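You operate a simulated robot arm through the tools that you are given. There is no shell and no other tool. Be economical: measure what you need, move in short steps, check, and stop when the job is done.

Carry out the task below with a simulated robot arm. There is one attempt and no reset: what you move stays moved.

Task
Lay a place: slide the yellow plate to the table's edge by the bench, fill the glass about half.
Fine: water from the milk jug, which goes back. The plate ends at the edge level with the gap between the two plates; set the eared bowl on that plate.

The check looks at the end state, three seconds after you hand in, the way a careful person would. Anything else that was tipped, shoved, dropped, spilled or broken makes it a failure.

Robot
A 7-joint arm with a two-finger parallel gripper, fixed in place. Base frame: the origin is at the foot of the arm, x ahead of it, y to its left, z up; the work surface is at about z = 760. Readings come in mm, degrees, newtons and seconds.
With the tool pointing down near the work surface it reaches from about 460 to 920 mm from the base axis. Its first joint turns from -115.0 to 115.0 degrees. Payload 3.91 kg.
The tool frame sits at the grasp point between the pads (the TCP): z along the fingers, y along the line on which they close. The tips reach 30 mm beyond it. Largest opening 110 mm; finger width 20, thickness 10; the body of the gripper, 48 by 112 mm, starts 55 mm behind the TCP.
Orientation is that of the tool frame in the base frame, as a unit quaternion [x, y, z, w]. With the fingers straight down and closing along the base's y, the tool's x points along the base's -x, its y along +y and its z along -z.

Tools
- The arm moves only by the tool nudge_tool. Its argument "series" is a list of rows, each an object (a shift or turn left out is 0, a gripper value left out holds the last) with "rotation": the turn, a rotation vector about the base's x, y, z in degrees, a list of three; "translation": the shift along the base's x, y, z in m, a list of three; "fingers": the finger opening in m, from 0 to 0.11. In form: [{"rotation": [ax, ay, az], "translation": [x, y, z], "fingers": fingers}, ...]. A call has 1 to 8 rows; each row shifts and turns the commanded pose from where the row before left it. A row lasts 0.2 s, in which the tool goes at most 50 mm and 8.6 degrees; a call with a longer step from one row to the next is refused whole, and so is a gripper value outside its range. A pose out of reach is approached as far as the arm can. The call stops where the force on the tool passes 50 N (or 10 N more than at its start, if that is more) or the arm is blocked; 0.2 s more then pass. The fingers move at their own pace (about 153 mm/s each) and stop on an object; they squeeze with about 21 N. The grip force told is the motor's: it shows also when the fingers shut on nothing. Time passes only in rows, and 0.2 s behind the last, so rows that do not move let the fingers close. The reply holds the time, the measured pose of the TCP, the force on the tool along the base axes, the opening and the grip force, in the units named above and with some noise, and new pictures: "show" is both (left out), scene, wrist or none.
- Cameras (640 x 400 px; columns grow to the right, rows downward): "scene" is fixed at [221.4, -499, 1490.5]; the picture's right is [0.66, -0.76, 0.00], its down [-0.47, -0.40, -0.79] and it looks along [0.59, 0.52, -0.62] (base axes); focal length 375 px, centre (320, 200). "wrist" rides on the gripper at [-36, 0, -57] in the tool frame; the picture's right is [0.00, -1.00, 0.00], its down [0.97, 0.00, -0.24] and it looks along [0.24, 0.00, 0.97] (tool axes); focal length 218 px, centre (320, 200). There is no depth. A picture from a camera that has moved, and an enlarged one, comes with that camera's place and axes in the base frame and with its lens.
- lift_body(by): slides the trunk up (or, below 0, down) by that many mm; the arm rides with it, the base frame stays. It gives what a move gives, with no picture.
- zoom(camera, box): a new picture of the part [left, top, right, bottom] of that camera's present view, enlarged. It takes no simulated time.
- hand_in(): hands the job in; it is judged then, once.

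Go step by step. Nothing tells you positions but the pictures and the camera data: compare them with the known pose of the tool, close in by small moves and look again before you grip or let go. The budget is 120 turns and 170 pictures, counting those below and the enlarged ones. Unless the task says otherwise, let go and move clear before handing in, and close with one line.

The tools are called as a command line: name --argument value ..., lists and objects as JSON in quotes. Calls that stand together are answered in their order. nudge_tool: Moves the arm, as the interface text tells. Its arguments: {"type":"object","properties":{"series":{"type":"array","items":{"type":"object","properties":{"rotation":{"type":"array","items":{"type":"number"}},"translation":{"type":"array","items":{"type":"number"}},"fingers":{"type":"number"}}}},"show":{"type":"string","enum":["both","scene","wrist","none"]}},"required":["series"]} The other tools are called the same way: lift_body (by) slides the trunk up or down; zoom (camera, box) takes an enlarged picture of a part of a camera's view; hand_in () hands the job in.

At the start:

```text
t: 0.0
position: [635.5, 201.0, 1179.4]
orientation: [0.0, 1.0, 0.0, 0.0]
force: [0.0, 0.9, 0.7]
width: 109.8
gripper_force: 0.0
trunk travel left (down, up): [-700.0, 290.0]
```

scene: 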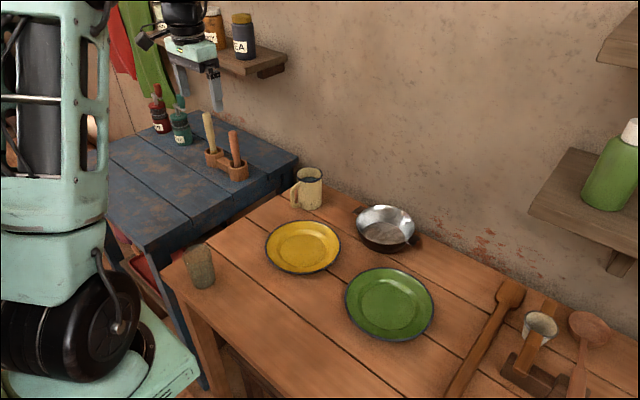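
wrist: 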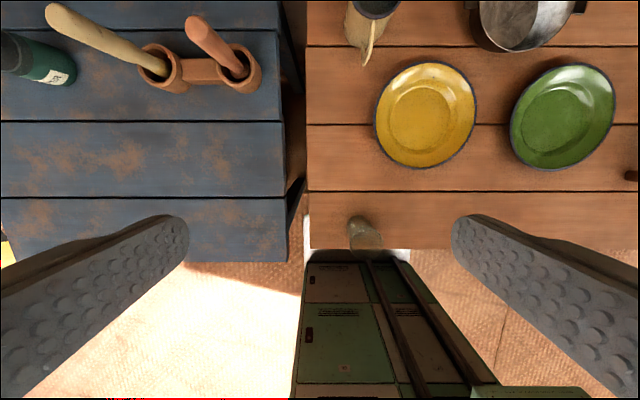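

I see a wooden table with a yellow plate, green plate, two-eared metal bowl, enamel jug and glass, with a blue surface to the left. I'll zoom in to identify the "bench" and the vessels.

zoom --camera "scene" --box '[240, 150, 440, 275]'

zoom --camera "scene" --box '[90, 230, 362, 400]'

zoom --camera "wrist" --box '[280, 0, 640, 225]'

zoom --camera "wrist" --box '[240, 200, 560, 400]'

zoom --camera "scene" --box '[440, 230, 640, 400]'

```text
3.20 times, centred on (340, 212) of scene
camera zoom: at [221.4, -499.0, 1490.5], right [0.66, -0.76, 0.0], down [-0.47, -0.4, -0.79], along [0.59, 0.52, -0.62], focal length 1199 px, centre (256, 160)
```

zoom: 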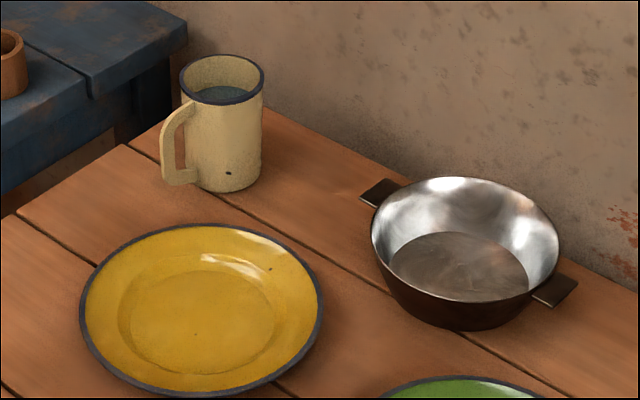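

```text
2.35 times, centred on (226, 315) of scene
camera zoom: at [221.4, -499.0, 1490.5], right [0.66, -0.76, 0.0], down [-0.47, -0.4, -0.79], along [0.59, 0.52, -0.62], focal length 882 px, centre (541, -71)
```

zoom: 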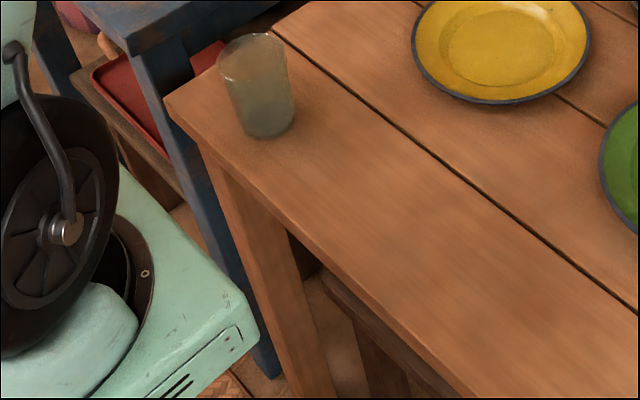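

```text
1.78 times, centred on (460, 112) of wrist
camera zoom: at [671.1, 201.1, 1237.4], right [0.0, -1.0, 0.0], down [-0.97, 0.0, 0.24], along [-0.24, 0.0, -0.97], focal length 388 px, centre (71, 356)
```

zoom: 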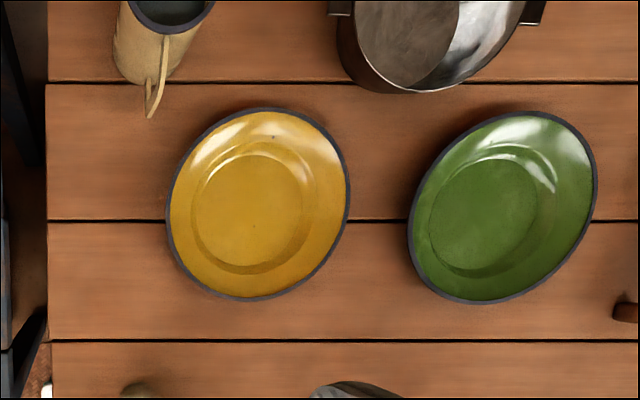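

```text
2.00 times, centred on (400, 300) of wrist
camera zoom: at [671.1, 201.1, 1237.4], right [0.0, -1.0, 0.0], down [-0.97, 0.0, 0.24], along [-0.24, 0.0, -0.97], focal length 436 px, centre (160, 0)
```

zoom: 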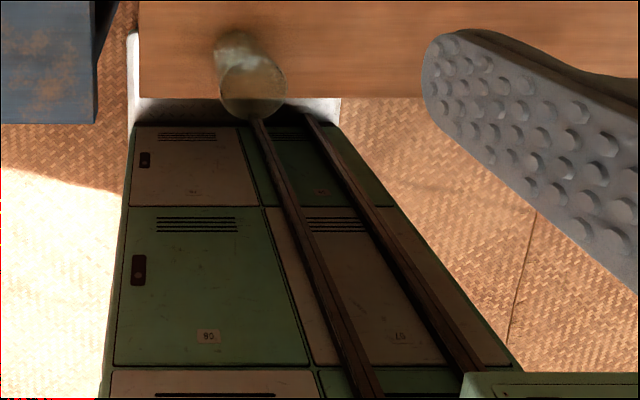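

```text
2.35 times, centred on (540, 315) of scene
camera zoom: at [221.4, -499.0, 1490.5], right [0.66, -0.76, 0.0], down [-0.47, -0.4, -0.79], along [0.59, 0.52, -0.62], focal length 882 px, centre (-198, -71)
```

zoom: 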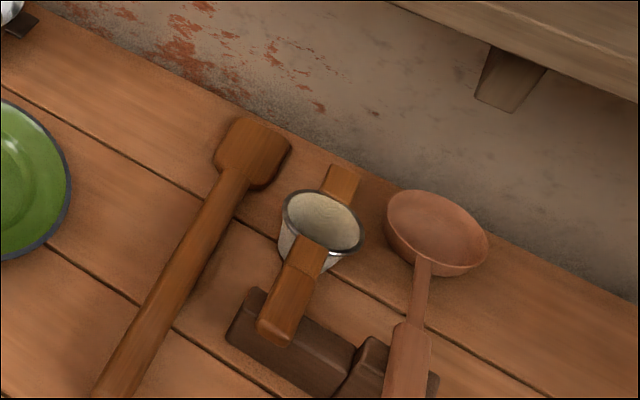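

The bench is tucked under the near (robot-side) table edge at x≈432. Estimates: yellow plate at (725,-4) r≈100, green plate at (722,-271), gap centre at y≈-137, bowl at (898,-134), jug at (884,121), glass at (490,114). I'll go behind the yellow plate first.

nudge_tool --series '[{"translation": [0.027, -0.0256, -0.0225], "fingers": 0.06}, {"translation": [0.027, -0.0256, -0.0225]}, {"translation": [0.027, -0.0256, -0.0225]}, {"translation": [0.027, -0.0256, -0.0225]}, {"translation": [0.027, -0.0256, -0.0225]}, {"translation": [0.027, -0.0256, -0.0225]}, {"translation": [0.027, -0.0256, -0.0225]}, {"translation": [0.027, -0.0256, -0.0225]}]'

```text
t: 1.8
position: [849.7, -3.2, 1000.1]
orientation: [-0.001, 1.0, 0.0, 0.001]
force: [-1.5, 0.2, 0.3]
width: 59.8
gripper_force: 0.1
trunk travel left (down, up): [-700.0, 290.0]
camera wrist: at [886.1, -2.9, 1058.1], right [0.0, -1.0, 0.0], down [-0.97, 0.0, 0.24], along [-0.24, 0.0, -0.97], focal length 218 px, centre (320, 200)
```

scene: 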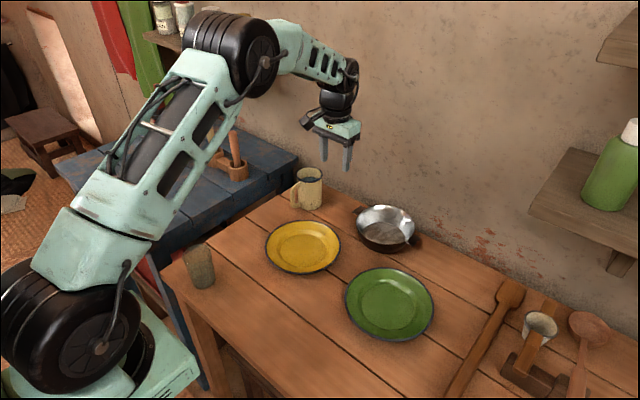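
wrist: 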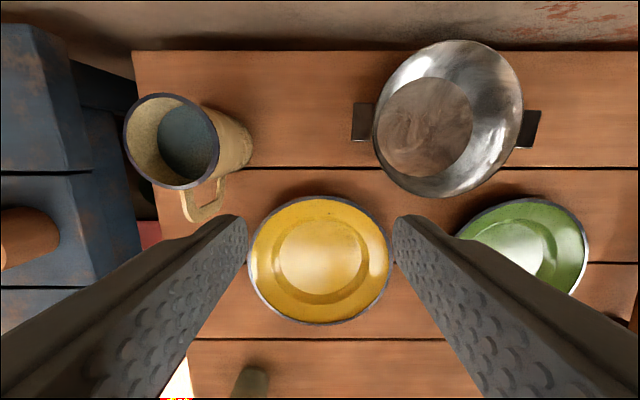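

Plate confirmed at about (722,-3), R 100. Path down behind it is clear of jug and bowl; descending.

nudge_tool --series '[{"translation": [0, 0, -0.048]}, {"translation": [0, 0, -0.048]}, {"translation": [0, 0, -0.048]}, {"translation": [0, 0, -0.04]}, {"translation": [0, 0, -0.018]}]'

zoom --camera "scene" --box '[240, 130, 440, 275]'

```text
t: 3.0
position: [852.1, -3.3, 797.8]
orientation: [-0.001, 1.0, 0.001, 0.0]
force: [1.1, 0.0, 0.3]
width: 60.1
gripper_force: 0.0
trunk travel left (down, up): [-700.0, 290.0]
camera wrist: at [886.9, -4.1, 855.6], right [0.0, -1.0, 0.0], down [-0.97, 0.0, 0.24], along [-0.24, 0.0, -0.97], focal length 218 px, centre (320, 200)
```

scene: 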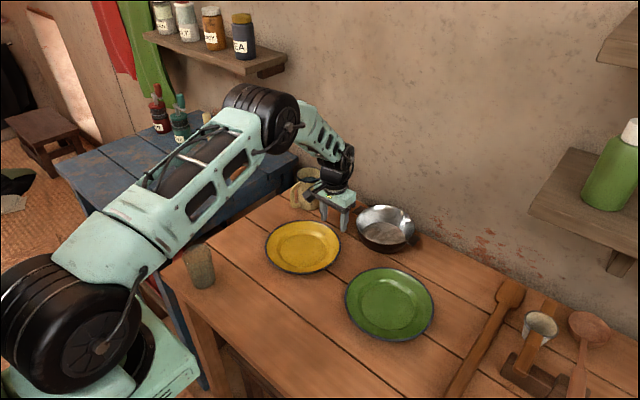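
wrist: 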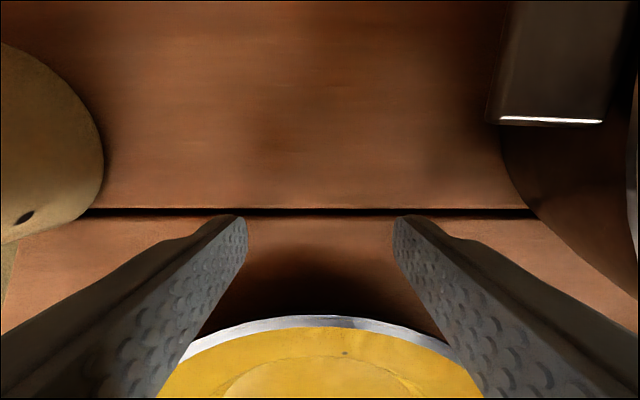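

```text
2.76 times, centred on (340, 202) of scene
camera zoom: at [221.4, -499.0, 1490.5], right [0.66, -0.76, 0.0], down [-0.47, -0.4, -0.79], along [0.59, 0.52, -0.62], focal length 1034 px, centre (265, 193)
```

zoom: 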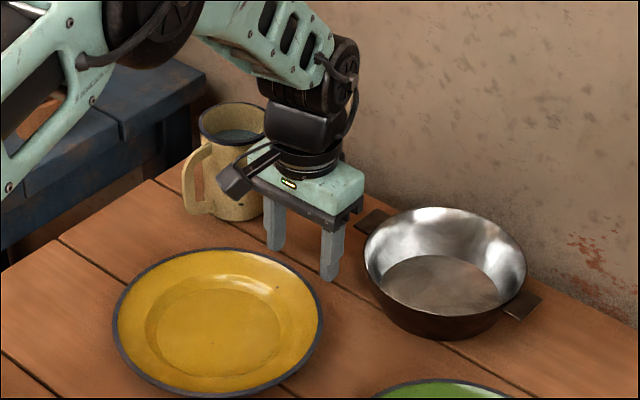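

Clear all around. Now pushing the plate toward -x slowly.

nudge_tool --series '[{"translation": [-0.016, 0, 0]}, {"translation": [-0.012, 0, 0]}, {"translation": [-0.012, 0, 0]}, {"translation": [-0.014, 0, 0]}, {"translation": [-0.014, 0, 0]}, {"translation": [-0.014, 0, 0]}]'

```text
t: 4.4
position: [769.5, -5.2, 798.3]
orientation: [0.0, 1.0, 0.0, -0.001]
force: [0.8, 0.6, 0.1]
width: 59.7
gripper_force: 0.0
trunk travel left (down, up): [-700.0, 290.0]
camera wrist: at [805.1, -3.7, 855.5], right [0.0, -1.0, 0.0], down [-0.97, 0.0, 0.24], along [-0.24, 0.0, -0.97], focal length 218 px, centre (320, 200)
```

scene: 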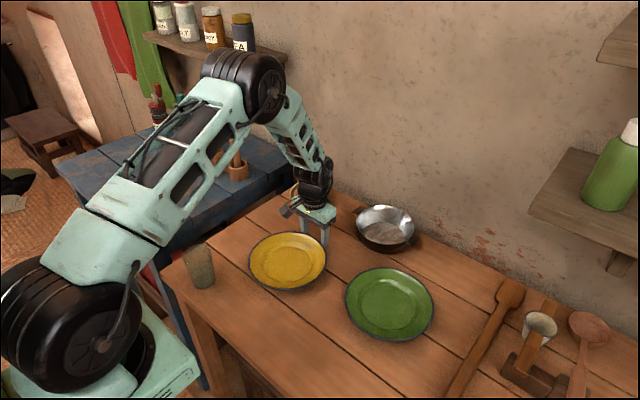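
wrist: 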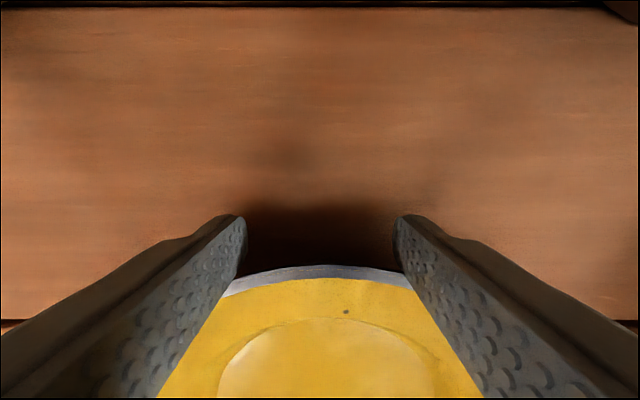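

The plate slides well, centred between fingers (centre x≈665). Continuing about 55 mm.

nudge_tool --series '[{"translation": [-0.014, 0, 0]}, {"translation": [-0.014, 0, 0]}, {"translation": [-0.014, 0, 0]}, {"translation": [-0.01, 0, 0]}]'

zoom --camera "scene" --box '[150, 200, 450, 388]'

```text
t: 5.4
position: [717.1, -3.8, 797.7]
orientation: [-0.001, 1.0, -0.001, -0.001]
force: [0.6, 0.4, -0.3]
width: 60.1
gripper_force: 0.0
trunk travel left (down, up): [-700.0, 290.0]
camera wrist: at [753.0, -3.4, 855.5], right [0.0, -1.0, 0.0], down [-0.97, 0.0, 0.24], along [-0.24, 0.0, -0.97], focal length 218 px, centre (320, 200)
```

scene: 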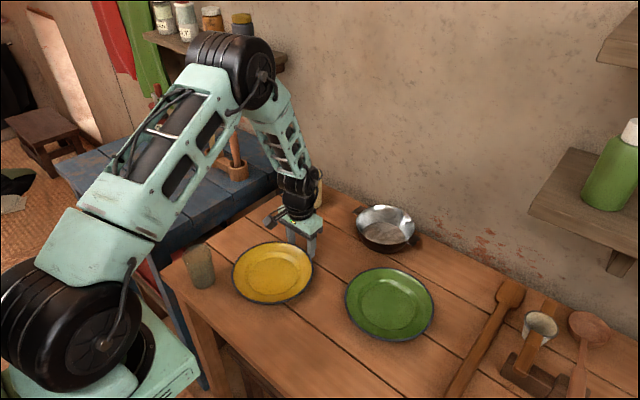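
wrist: 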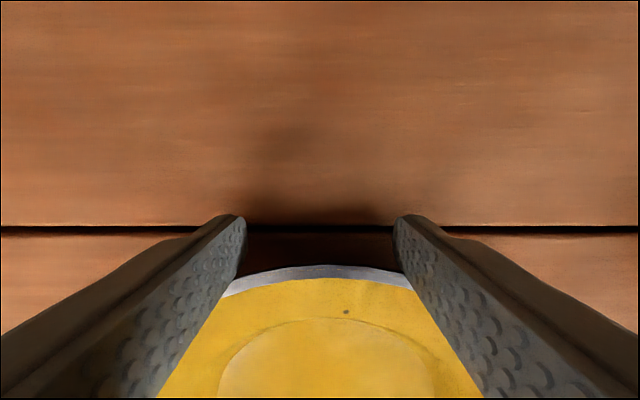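

```text
2.13 times, centred on (300, 294) of scene
camera zoom: at [221.4, -499.0, 1490.5], right [0.66, -0.76, 0.0], down [-0.47, -0.4, -0.79], along [0.59, 0.52, -0.62], focal length 797 px, centre (363, 0)
```

zoom: 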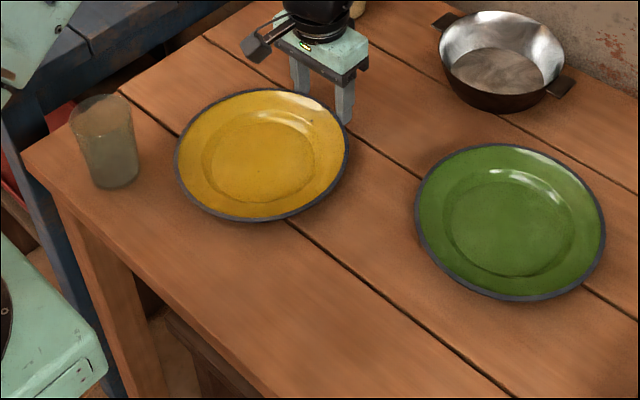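

Plate is at about (613,-4), clear of the glass. Retreating, lifting and swinging round to push it diagonally toward (543,-137).

nudge_tool --series '[{"translation": [0.02, 0, 0]}, {"translation": [0, 0, 0.045], "rotation": [0, 0, 8]}, {"translation": [-0.01, 0.02, 0.01], "rotation": [0, 0, 8]}, {"translation": [-0.01, 0.025, 0], "rotation": [0, 0, 8]}, {"translation": [-0.015, 0.025, 0], "rotation": [0, 0, 8]}, {"translation": [-0.015, 0.025, 0], "rotation": [0, 0, 8]}, {"translation": [-0.016, 0.018, 0], "rotation": [0, 0, 8]}, {"translation": [0, 0, 0], "rotation": [0, 0, 8]}]'

```text
t: 7.2
position: [671.4, 109.3, 852.7]
orientation: [-0.47, 0.882, -0.001, 0.0]
force: [0.3, -0.8, -1.6]
width: 60.3
gripper_force: 0.2
trunk travel left (down, up): [-700.0, 290.0]
camera wrist: at [691.1, 139.1, 910.7], right [0.83, -0.56, 0.0], down [-0.54, -0.81, 0.24], along [-0.13, -0.2, -0.97], focal length 218 px, centre (320, 200)
```

scene: 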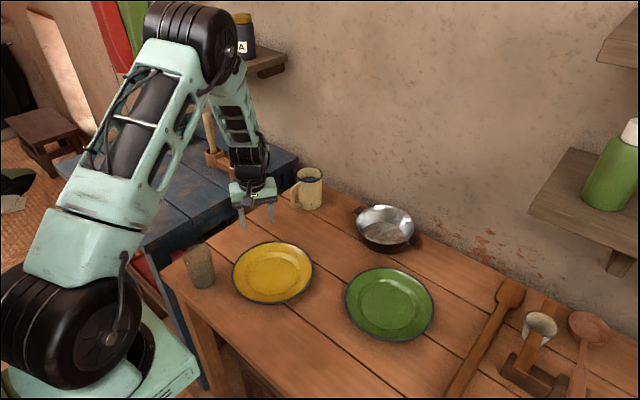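
wrist: 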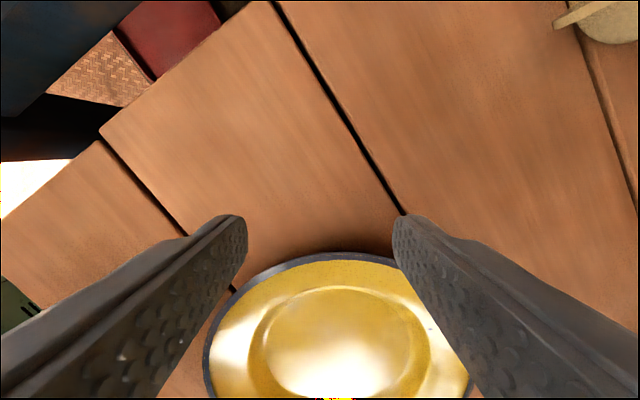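

The plate is well lined up. Rotating 6° more, descending, then pushing along (-0.466,-0.885) and checking partway.

nudge_tool --series '[{"rotation": [0, 0, 6], "translation": [0.001, 0, -0.03]}, {"translation": [0, 0, -0.025]}, {"translation": [-0.0075, -0.0142, 0]}, {"translation": [-0.0065, -0.0124, 0]}, {"translation": [-0.0065, -0.0124, 0]}, {"translation": [-0.0065, -0.0124, 0]}, {"translation": [-0.0065, -0.0124, 0]}, {"translation": [-0.0065, -0.0124, 0]}]'

```text
t: 9.0
position: [632.6, 33.2, 797.7]
orientation: [-0.516, 0.857, 0.001, 0.0]
force: [0.0, 1.0, 0.6]
width: 60.0
gripper_force: 0.1
trunk travel left (down, up): [-700.0, 290.0]
camera wrist: at [648.7, 64.9, 855.2], right [0.88, -0.47, 0.0], down [-0.45, -0.86, 0.24], along [-0.11, -0.21, -0.97], focal length 218 px, centre (320, 200)
```

scene: 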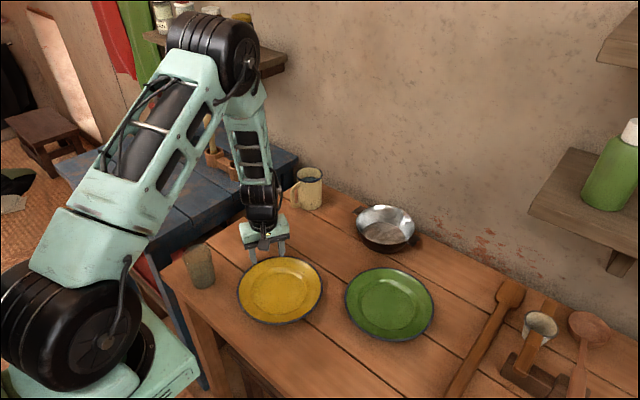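
wrist: 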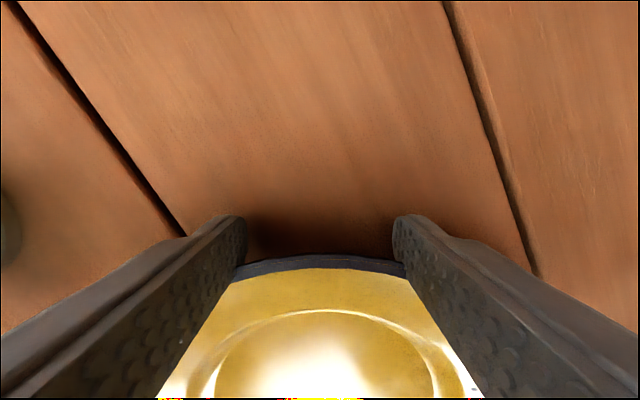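

Plate centre is about (584,-59), staying centred on the fingers. Continuing the rest.

nudge_tool --series '[{"translation": [-0.0065, -0.0124, 0]}, {"translation": [-0.0065, -0.0124, 0]}, {"translation": [-0.0065, -0.0124, 0]}, {"translation": [-0.0065, -0.0124, 0]}, {"translation": [-0.006, -0.0124, 0]}, {"translation": [-0.005, -0.011, 0]}]'

zoom --camera "scene" --box '[150, 200, 450, 388]'

```text
t: 10.4
position: [595.7, -40.7, 797.8]
orientation: [-0.515, 0.857, 0.001, 0.001]
force: [-0.5, 0.7, 0.4]
width: 60.0
gripper_force: 0.1
trunk travel left (down, up): [-700.0, 290.0]
camera wrist: at [611.8, -8.4, 855.3], right [0.88, -0.47, 0.0], down [-0.45, -0.86, 0.24], along [-0.11, -0.21, -0.97], focal length 218 px, centre (320, 200)
```

scene: 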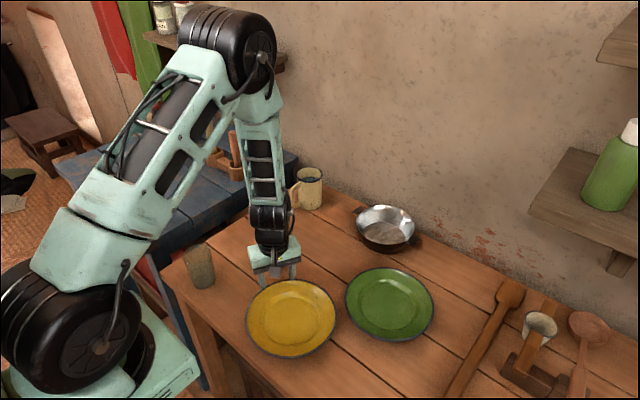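
wrist: 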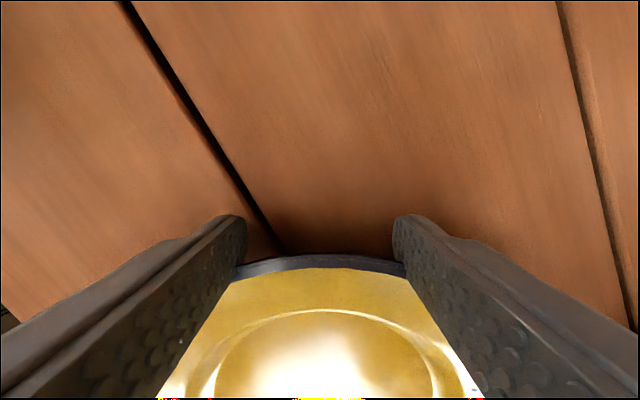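

```text
2.13 times, centred on (300, 294) of scene
camera zoom: at [221.4, -499.0, 1490.5], right [0.66, -0.76, 0.0], down [-0.47, -0.4, -0.79], along [0.59, 0.52, -0.62], focal length 797 px, centre (363, 0)
```

zoom: 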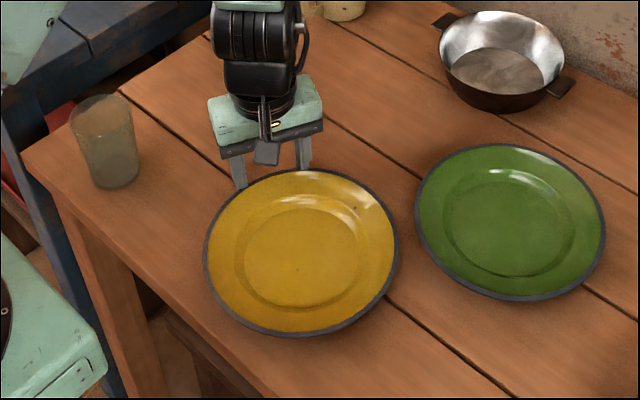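

Plate is near (547,-133). I'll back off and lift for a top view to measure the edge distance.

nudge_tool --series '[{"translation": [0.006, 0.012, 0]}, {"translation": [0, 0, 0.045]}, {"translation": [0, 0, 0.045], "rotation": [0, 0, -8]}, {"translation": [0.0, -0.012, 0.045], "rotation": [0, 0, -8.5]}, {"translation": [0, -0.03, 0.025], "rotation": [0, 0, -8.5]}, {"translation": [0, -0.03, 0.025], "rotation": [0, 0, -8.5]}, {"translation": [0, -0.02, 0.025], "rotation": [0, 0, -8.5]}, {"translation": [0, -0.015, 0.025], "rotation": [0, 0, -8.5]}]' --show "wrist"

```text
t: 12.2
position: [600.3, -134.6, 1034.7]
orientation: [-0.1, 0.995, 0.0, -0.001]
force: [0.1, -0.2, 0.1]
width: 60.0
gripper_force: 0.0
trunk travel left (down, up): [-700.0, 290.0]
camera wrist: at [636.1, -127.9, 1092.1], right [0.2, -0.98, 0.0], down [-0.95, -0.19, 0.24], along [-0.24, -0.05, -0.97], focal length 218 px, centre (320, 200)
```

wrist: 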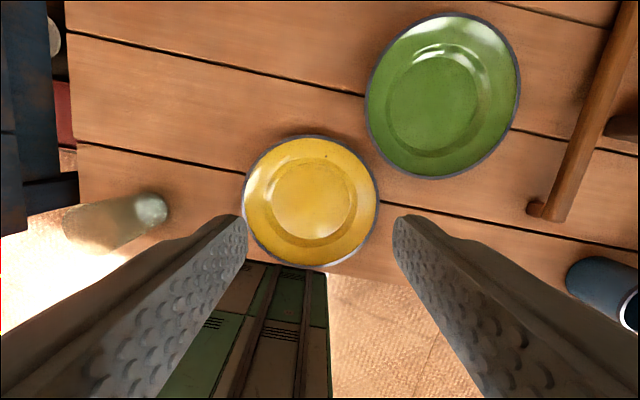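

Plate centre is about (548,-131), near rim ~18–20 mm inside the edge (edge x≈430). I'll give it one more ~10 mm nudge straight toward the edge.

nudge_tool --series '[{"translation": [0.035, 0, -0.03], "rotation": [0, 0, -6]}, {"translation": [0.037, -0.001, -0.03], "rotation": [0, 0, -5.5]}, {"translation": [0, 0, -0.048]}, {"translation": [0, 0, -0.048]}, {"translation": [0, 0, -0.048]}, {"translation": [0, 0, -0.033]}, {"translation": [-0.014, 0, 0]}, {"translation": [-0.006, 0, 0]}]'

```text
t: 14.0
position: [652.7, -135.2, 796.8]
orientation: [0.0, 1.0, -0.001, 0.0]
force: [-0.4, 0.5, 0.3]
width: 59.9
gripper_force: 0.1
trunk travel left (down, up): [-700.0, 290.0]
camera wrist: at [689.1, -135.5, 853.4], right [0.0, -1.0, 0.0], down [-0.97, 0.0, 0.24], along [-0.24, 0.0, -0.97], focal length 218 px, centre (320, 200)
```

scene: 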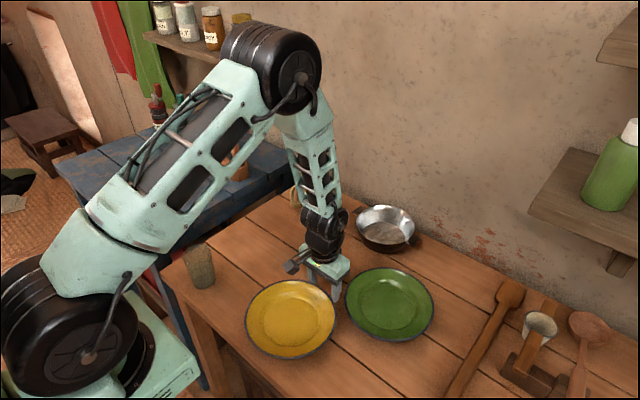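
wrist: 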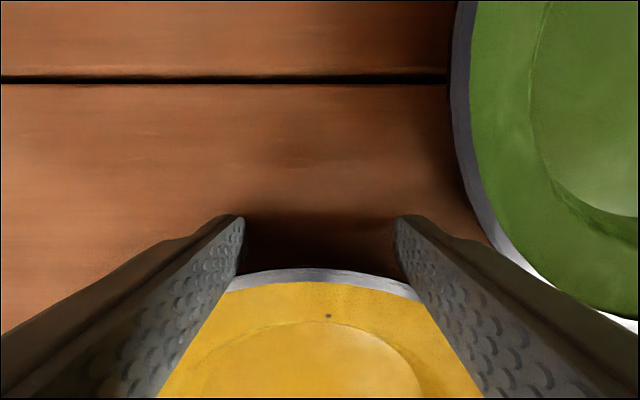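

Just touching the plate; pushing 10 mm, then retreating upward.

nudge_tool --series '[{"translation": [-0.005, 0, 0]}, {"translation": [-0.005, 0, 0]}, {"translation": [0, 0, 0]}, {"translation": [0.008, 0, 0]}, {"translation": [0.0, 0, 0.04]}, {"translation": [0, 0, 0.05]}, {"translation": [0, 0, 0.05]}, {"translation": [0, 0, 0.05]}]'

zoom --camera "scene" --box '[150, 200, 450, 388]'

```text
t: 15.8
position: [652.7, -135.3, 984.5]
orientation: [0.0, 1.0, 0.0, -0.001]
force: [0.6, 0.4, -0.7]
width: 60.2
gripper_force: 0.1
trunk travel left (down, up): [-700.0, 290.0]
camera wrist: at [688.1, -135.2, 1043.1], right [0.0, -1.0, 0.0], down [-0.97, 0.0, 0.24], along [-0.24, 0.0, -0.97], focal length 218 px, centre (320, 200)
```

scene: 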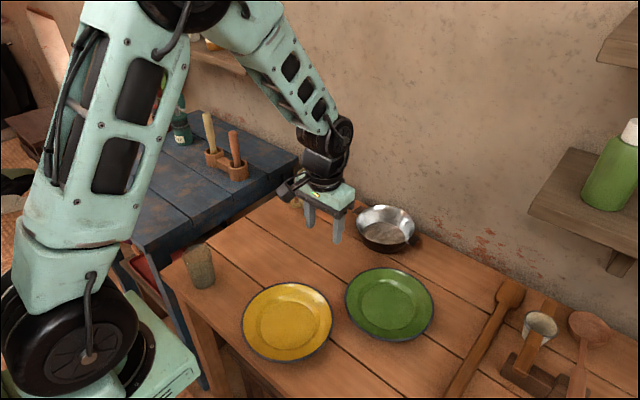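
wrist: 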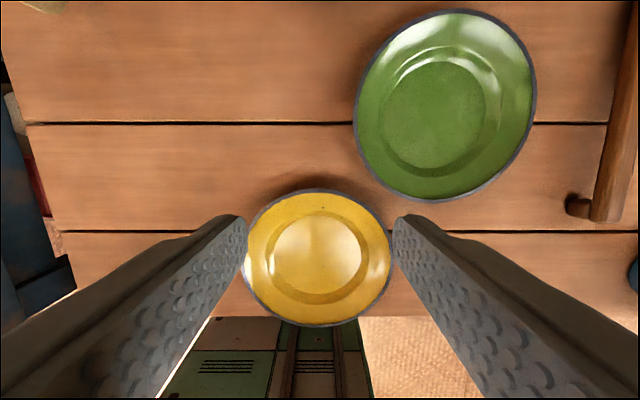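

```text
2.13 times, centred on (300, 294) of scene
camera zoom: at [221.4, -499.0, 1490.5], right [0.66, -0.76, 0.0], down [-0.47, -0.4, -0.79], along [0.59, 0.52, -0.62], focal length 797 px, centre (363, 0)
```

zoom: 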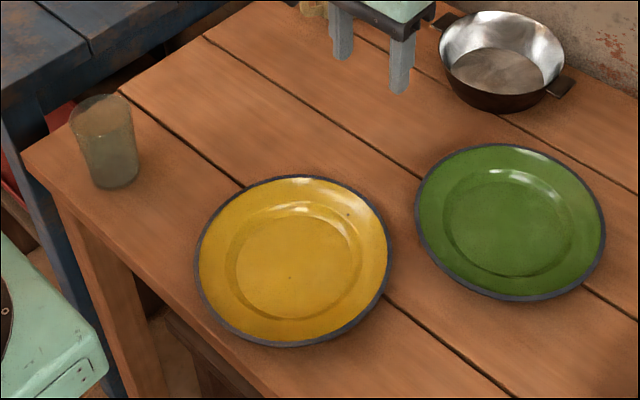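

Plate centre ≈(538,-134), rim right at the edge. Now the bowl: centre ≈(907,-138), rim z≈819, wall slope ≈20°. I'll rotate the gripper 90° and tilt it to pinch the near wall.

nudge_tool --series '[{"translation": [0.019, 0, -0.006], "rotation": [0, 0, 8.2], "fingers": 0.045}, {"translation": [0.019, 0, -0.006], "rotation": [0, 0, 8.2]}, {"translation": [0.019, 0, -0.006], "rotation": [0, 0, 8.2]}, {"translation": [0.019, 0, -0.006], "rotation": [0, 0, 8.2]}, {"translation": [0.019, 0, -0.006], "rotation": [0, 0, 8.2]}, {"translation": [0.019, 0, -0.006], "rotation": [0, 0, 8.2]}, {"translation": [0.019, 0, -0.006], "rotation": [0, 0, 8.2]}, {"translation": [0.017, -0.003, -0.006], "rotation": [0, 0, 8.2]}]' --show "none"

nudge_tool --series '[{"rotation": [0, 0, 8.2]}, {"rotation": [0, 0, 8.2]}, {"rotation": [0, 0, 8]}, {"rotation": [0, -6.7, 0]}, {"rotation": [0, -6.7, 0]}, {"rotation": [0, -6.6, 0]}]'

zoom --camera "scene" --box '[290, 120, 490, 270]'

```text
t: 17.6
position: [801.9, -139.0, 937.9]
orientation: [-0.543, 0.84, 0.0, 0.0]
force: [0.1, -0.5, 0.0]
width: 44.9
gripper_force: 0.1
trunk travel left (down, up): [-700.0, 290.0]
```

```text
t: 19.0
position: [802.1, -139.3, 937.7]
orientation: [-0.696, 0.696, -0.123, 0.124]
force: [-0.6, -0.1, -1.1]
width: 45.0
gripper_force: 0.0
trunk travel left (down, up): [-700.0, 290.0]
camera wrist: at [781.7, -102.6, 992.2], right [0.94, 0.0, 0.34], down [-0.08, -0.97, 0.23], along [0.33, -0.24, -0.91], focal length 218 px, centre (320, 200)
```

scene: 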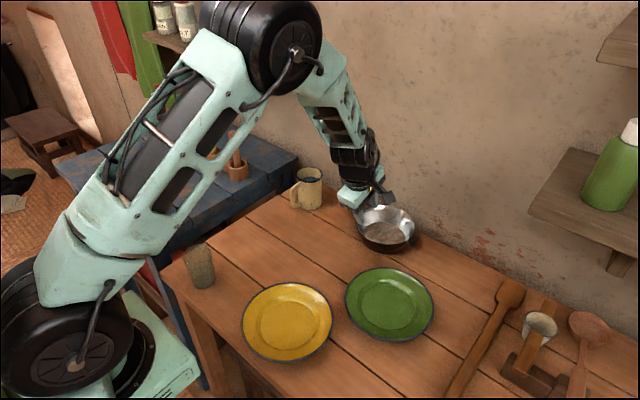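
wrist: 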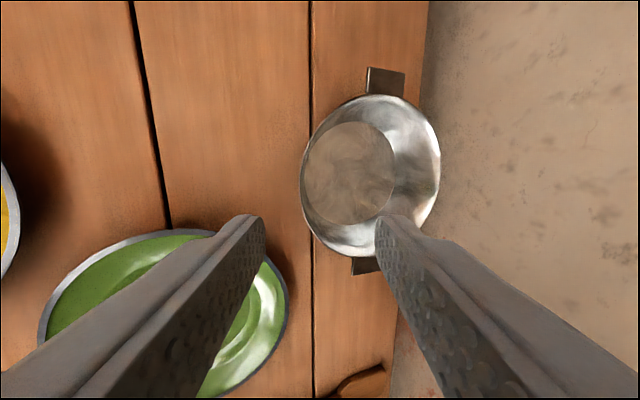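

```text
2.67 times, centred on (390, 195) of scene
camera zoom: at [221.4, -499.0, 1490.5], right [0.66, -0.76, 0.0], down [-0.47, -0.4, -0.79], along [0.59, 0.52, -0.62], focal length 999 px, centre (133, 213)
```

zoom: 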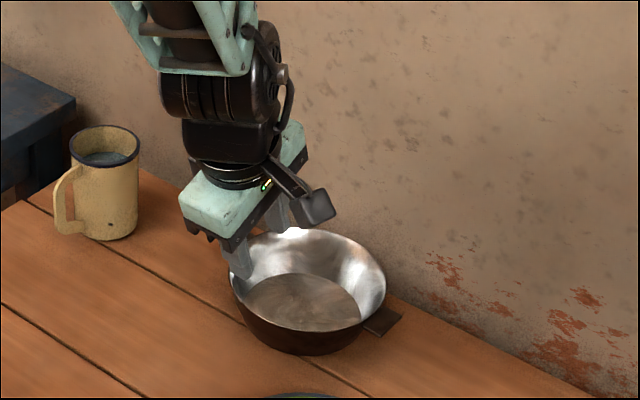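

Bowl near rim at x≈827, centre y≈-136. I'll approach along the tool axis, stopping just above the rim to check.

nudge_tool --series '[{"translation": [-0.016, 0.003, 0]}, {"translation": [0.0127, 0, -0.035]}, {"translation": [0.0127, 0, -0.035]}]'

zoom --camera "scene" --box '[310, 160, 450, 265]'

```text
t: 19.8
position: [810.2, -136.8, 868.4]
orientation: [-0.696, 0.696, -0.122, 0.123]
force: [-0.3, 0.3, 0.4]
width: 45.2
gripper_force: 0.1
trunk travel left (down, up): [-700.0, 290.0]
camera wrist: at [790.6, -99.5, 922.4], right [0.94, 0.0, 0.34], down [-0.08, -0.97, 0.23], along [0.33, -0.24, -0.91], focal length 218 px, centre (320, 200)
```

scene: 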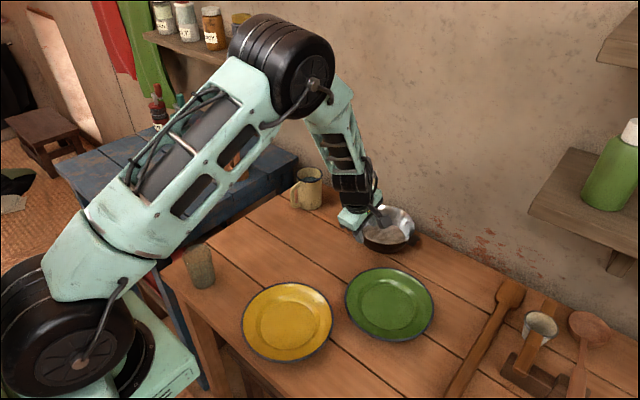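
wrist: 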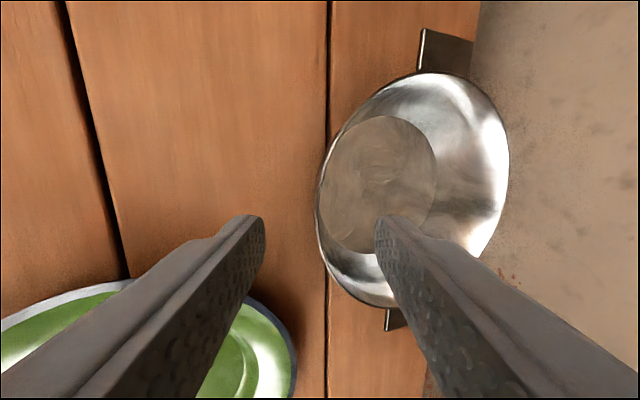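

```text
3.81 times, centred on (380, 212) of scene
camera zoom: at [221.4, -499.0, 1490.5], right [0.66, -0.76, 0.0], down [-0.47, -0.4, -0.79], along [0.59, 0.52, -0.62], focal length 1428 px, centre (91, 152)
```

zoom: 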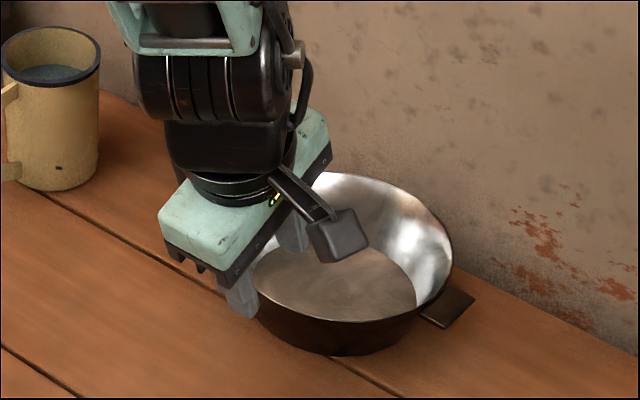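

The rim wall sits midway between the fingers. Descending 60 mm along the tool axis.

nudge_tool --series '[{"translation": [0.0073, 0, -0.02]}, {"translation": [0.0073, 0, -0.02]}, {"translation": [0.0066, 0, -0.018]}]'

zoom --camera "scene" --box '[310, 160, 450, 265]'

```text
t: 20.6
position: [831.1, -136.2, 809.6]
orientation: [0.697, -0.696, 0.122, -0.123]
force: [0.9, 0.4, 0.8]
width: 45.2
gripper_force: 0.0
trunk travel left (down, up): [-700.0, 290.0]
camera wrist: at [811.7, -99.4, 863.9], right [0.94, 0.0, 0.34], down [-0.08, -0.97, 0.23], along [0.33, -0.24, -0.91], focal length 218 px, centre (320, 200)
```

scene: 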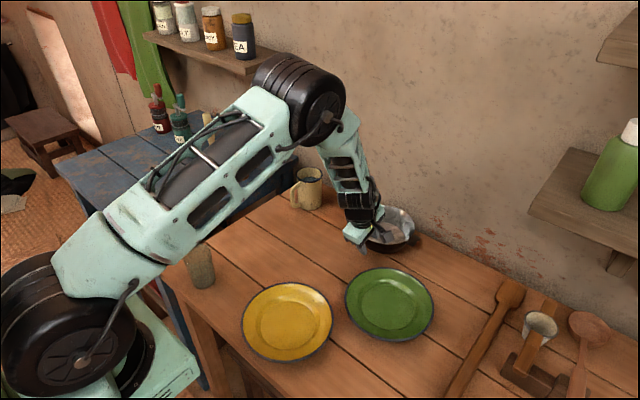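
wrist: 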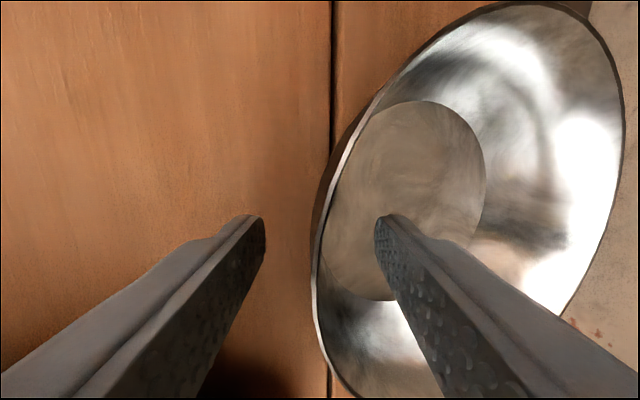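

```text
3.81 times, centred on (380, 212) of scene
camera zoom: at [221.4, -499.0, 1490.5], right [0.66, -0.76, 0.0], down [-0.47, -0.4, -0.79], along [0.59, 0.52, -0.62], focal length 1428 px, centre (91, 152)
```

zoom: 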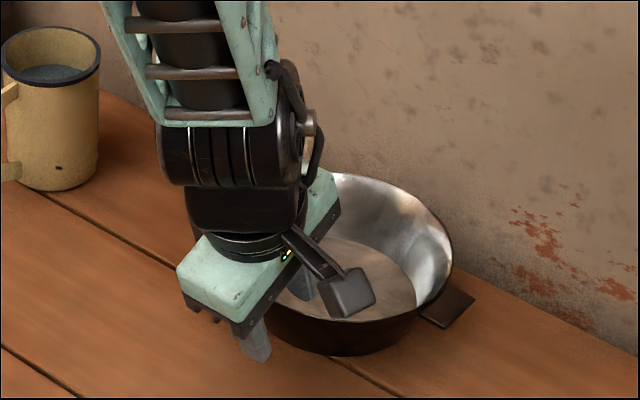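

Wall is centred. Going 5 mm deeper and closing.

nudge_tool --series '[{"translation": [0.002, 0, -0.005]}, {"fingers": 0.02}, {"fingers": 0.0}, {}, {}]' --show "wrist"

```text
t: 21.8
position: [834.2, -135.2, 804.9]
orientation: [0.696, -0.696, 0.123, -0.124]
force: [-1.4, 0.4, 0.2]
width: 2.8
gripper_force: 20.8
trunk travel left (down, up): [-700.0, 290.0]
camera wrist: at [813.7, -99.3, 858.4], right [0.94, 0.0, 0.34], down [-0.08, -0.97, 0.23], along [0.33, -0.24, -0.91], focal length 218 px, centre (320, 200)
```

wrist: 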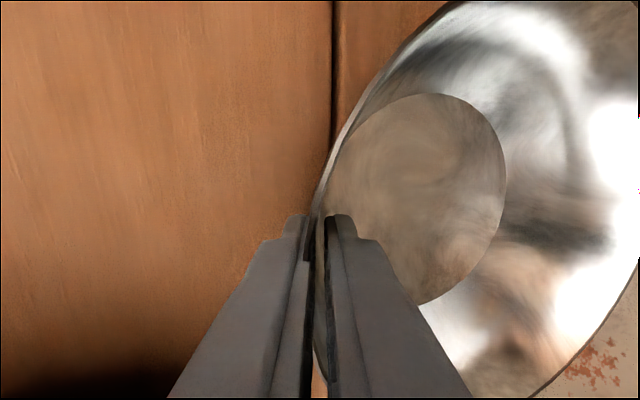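

Wall gripped (2.8 mm, 21 N). Lifting gently.

nudge_tool --series '[{"translation": [0, 0, 0.01]}, {"translation": [0, 0, 0.015]}, {"translation": [0, 0, 0.02]}, {}]'

zoom --camera "scene" --box '[290, 140, 470, 275]'

```text
t: 22.8
position: [833.7, -136.8, 849.6]
orientation: [0.696, -0.696, 0.123, -0.123]
force: [-0.9, -0.8, -1.8]
width: 3.1
gripper_force: 21.3
trunk travel left (down, up): [-700.0, 290.0]
camera wrist: at [814.0, -100.3, 904.2], right [0.94, 0.0, 0.34], down [-0.08, -0.97, 0.23], along [0.33, -0.24, -0.91], focal length 218 px, centre (320, 200)
```

scene: 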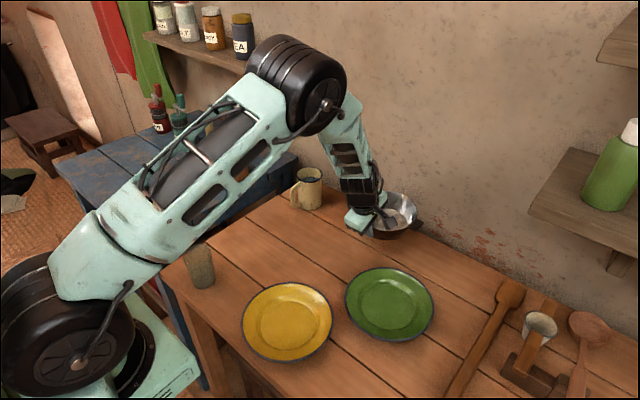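
wrist: 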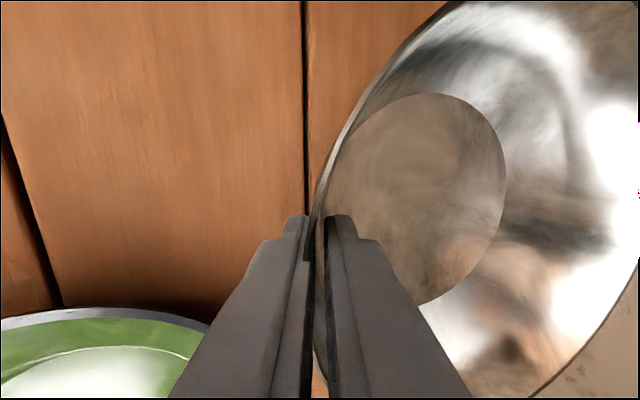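

```text
2.96 times, centred on (380, 208) of scene
camera zoom: at [221.4, -499.0, 1490.5], right [0.66, -0.76, 0.0], down [-0.47, -0.4, -0.79], along [0.59, 0.52, -0.62], focal length 1110 px, centre (142, 178)
```

zoom: 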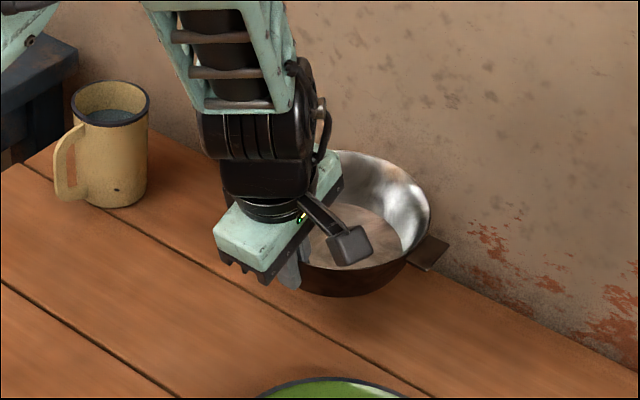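

Solid grip, bowl level and light. Carrying it at z≈900 toward the plate.

nudge_tool --series '[{"translation": [-0.01, 0, 0.04]}, {"translation": [-0.04, 0, 0.01]}, {"translation": [-0.045, 0, 0]}, {"translation": [-0.045, 0, 0]}, {"translation": [-0.045, 0, 0]}, {"translation": [-0.045, 0, 0]}, {"translation": [-0.045, 0, 0]}, {"translation": [-0.04, 0, 0]}]' --show "none"

nudge_tool --series '[{"translation": [-0.03, 0.001, 0]}, {"translation": [-0.024, 0.001, 0]}, {}]'

zoom --camera "scene" --box '[190, 220, 390, 370]'

```text
t: 24.6
position: [568.5, -140.1, 895.9]
orientation: [-0.696, 0.696, -0.124, 0.122]
force: [-0.5, -0.7, -1.8]
width: 3.1
gripper_force: 21.0
out of reach, approached as far as the arm can: row 7, 8
trunk travel left (down, up): [-700.0, 290.0]
```

```text
t: 25.4
position: [568.1, -140.0, 890.2]
orientation: [0.697, -0.696, 0.122, -0.121]
force: [-0.5, -1.2, -1.2]
width: 3.0
gripper_force: 21.0
out of reach, approached as far as the arm can: row 1, 2
trunk travel left (down, up): [-700.0, 290.0]
camera wrist: at [548.8, -104.0, 945.4], right [0.94, 0.0, 0.34], down [-0.08, -0.97, 0.23], along [0.33, -0.24, -0.91], focal length 218 px, centre (320, 200)
```

scene: 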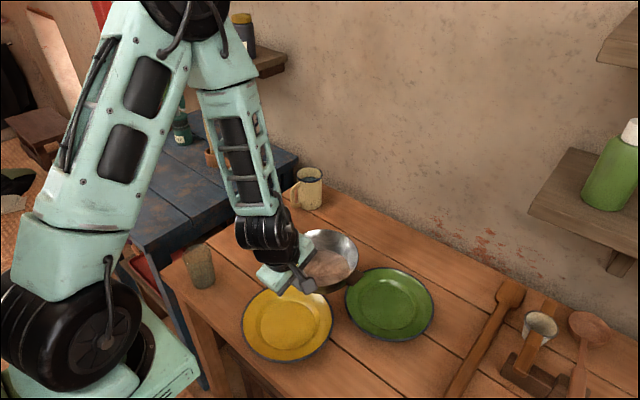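
wrist: 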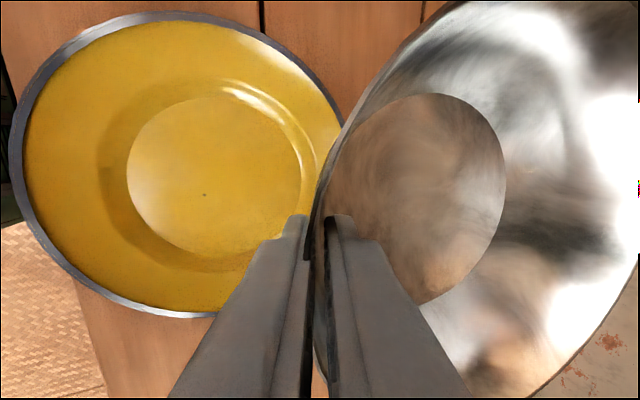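

```text
2.67 times, centred on (290, 295) of scene
camera zoom: at [221.4, -499.0, 1490.5], right [0.66, -0.76, 0.0], down [-0.47, -0.4, -0.79], along [0.59, 0.52, -0.62], focal length 999 px, centre (400, -53)
```

zoom: 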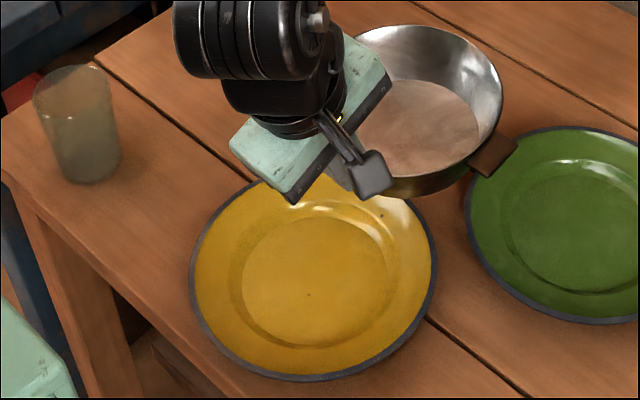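

The inner reach limit stops me in this tilt. I'll check the commanded pose, then rotate the bowl so the gripper comes from the +y side of the plate instead.

nudge_tool --series '[{"translation": [0.03, 0, 0]}]' --show "none"

```text
t: 25.8
position: [599.7, -138.8, 891.3]
orientation: [-0.696, 0.697, -0.122, 0.123]
force: [0.1, -0.1, -0.2]
width: 2.8
gripper_force: 21.3
trunk travel left (down, up): [-700.0, 290.0]
```

nudge_tool --series '[{"translation": [0, 0.01, 0.002], "rotation": [0, 0, -8.2]}, {"translation": [0, 0.01, 0], "rotation": [0, 0, -8.2]}, {"translation": [0, 0.01, 0], "rotation": [0, 0, -8.2]}, {"translation": [0, 0.01, 0], "rotation": [0, 0, -8.2]}, {"translation": [0, 0.01, 0], "rotation": [0, 0, -8.2]}, {"translation": [0, 0.01, 0], "rotation": [0, 0, -8.2]}, {"translation": [0, 0.01, 0], "rotation": [0, 0, -8.2]}, {"translation": [0, 0.008, 0], "rotation": [0, 0, -8.2]}]' --show "none"

nudge_tool --series '[{"translation": [-0.02, 0, 0], "rotation": [0, 0, -8.2]}, {"translation": [-0.02, 0, 0], "rotation": [0, 0, -8.2]}, {"translation": [-0.02, 0, 0], "rotation": [0, 0, -8]}, {}]'

zoom --camera "scene" --box '[190, 220, 390, 370]'

```text
t: 27.6
position: [597.8, -62.2, 893.3]
orientation: [-0.208, 0.963, -0.17, 0.036]
force: [0.0, -0.3, -1.5]
width: 2.9
gripper_force: 21.1
trunk travel left (down, up): [-700.0, 290.0]
```

```text
t: 28.6
position: [537.7, -62.0, 893.2]
orientation: [0.001, 0.985, -0.174, 0.001]
force: [1.0, 0.8, -0.9]
width: 2.7
gripper_force: 21.4
trunk travel left (down, up): [-700.0, 290.0]
camera wrist: at [573.3, -42.0, 947.6], right [0.0, -0.94, 0.34], down [-0.97, 0.08, 0.23], along [-0.24, -0.33, -0.91], focal length 218 px, centre (320, 200)
```

scene: 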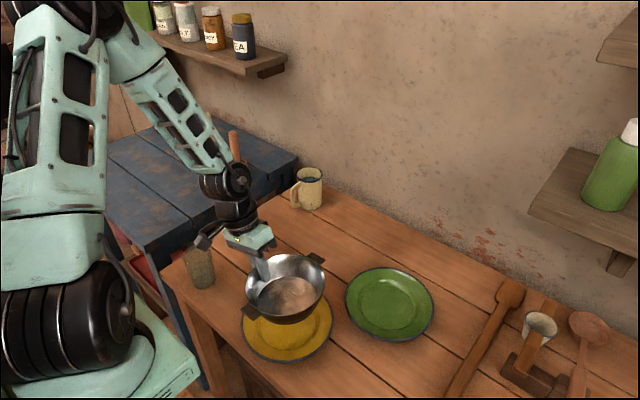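
wrist: 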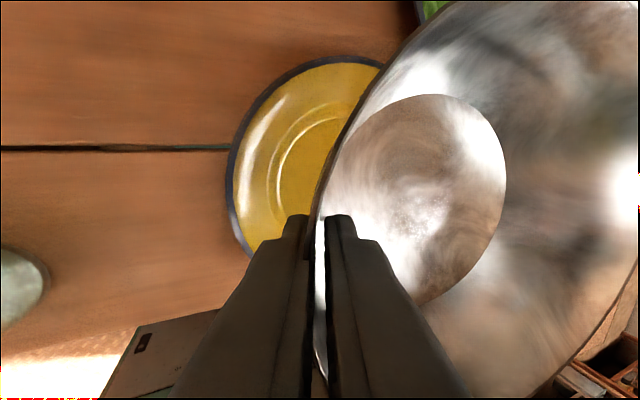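

```text
2.67 times, centred on (290, 295) of scene
camera zoom: at [221.4, -499.0, 1490.5], right [0.66, -0.76, 0.0], down [-0.47, -0.4, -0.79], along [0.59, 0.52, -0.62], focal length 999 px, centre (400, -53)
```

zoom: 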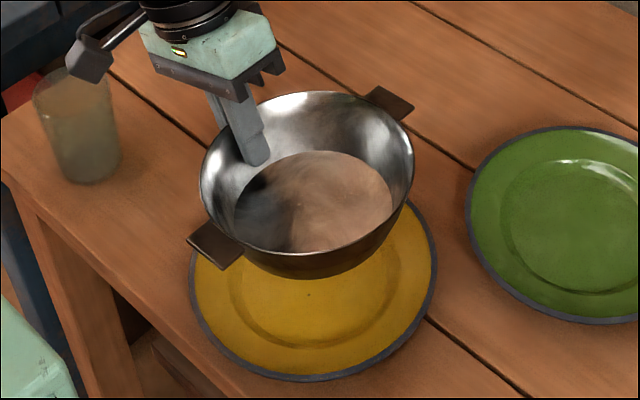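

Bowl is over the plate; lowering most of the way.

nudge_tool --series '[{"translation": [0, 0.0, -0.03]}, {"translation": [0, 0, -0.025]}, {"translation": [0, 0, -0.015]}, {}]'

zoom --camera "scene" --box '[220, 250, 360, 370]'

```text
t: 29.6
position: [538.7, -60.9, 823.5]
orientation: [0.0, 0.985, -0.174, 0.0]
force: [0.7, 0.2, -1.7]
width: 2.8
gripper_force: 20.4
trunk travel left (down, up): [-700.0, 290.0]
camera wrist: at [574.3, -42.0, 877.2], right [0.0, -0.94, 0.34], down [-0.97, 0.08, 0.23], along [-0.24, -0.33, -0.91], focal length 218 px, centre (320, 200)
```

scene: 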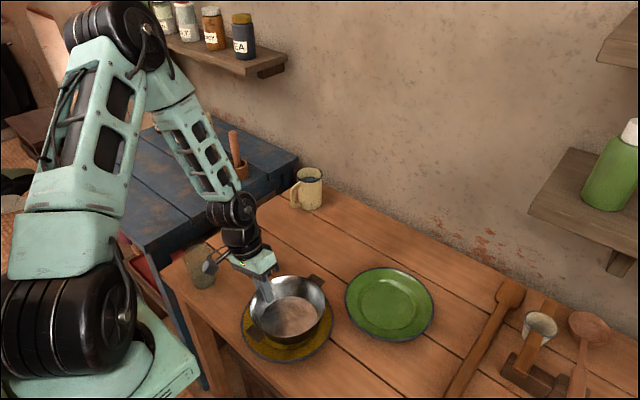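
wrist: 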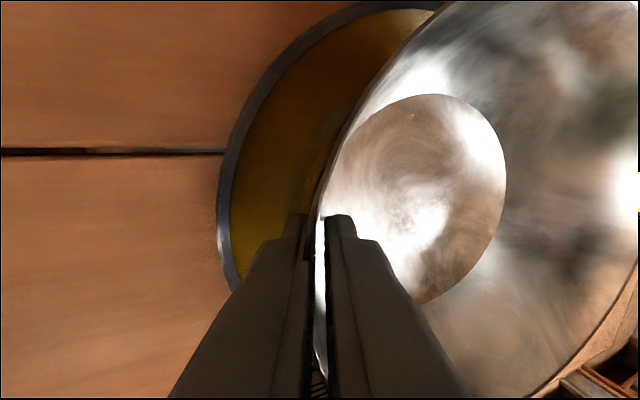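

```text
3.33 times, centred on (290, 310) of scene
camera zoom: at [221.4, -499.0, 1490.5], right [0.66, -0.76, 0.0], down [-0.47, -0.4, -0.79], along [0.59, 0.52, -0.62], focal length 1249 px, centre (420, -167)
```

zoom: 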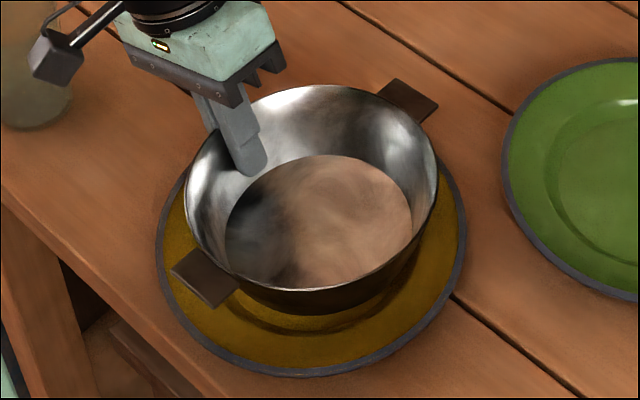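

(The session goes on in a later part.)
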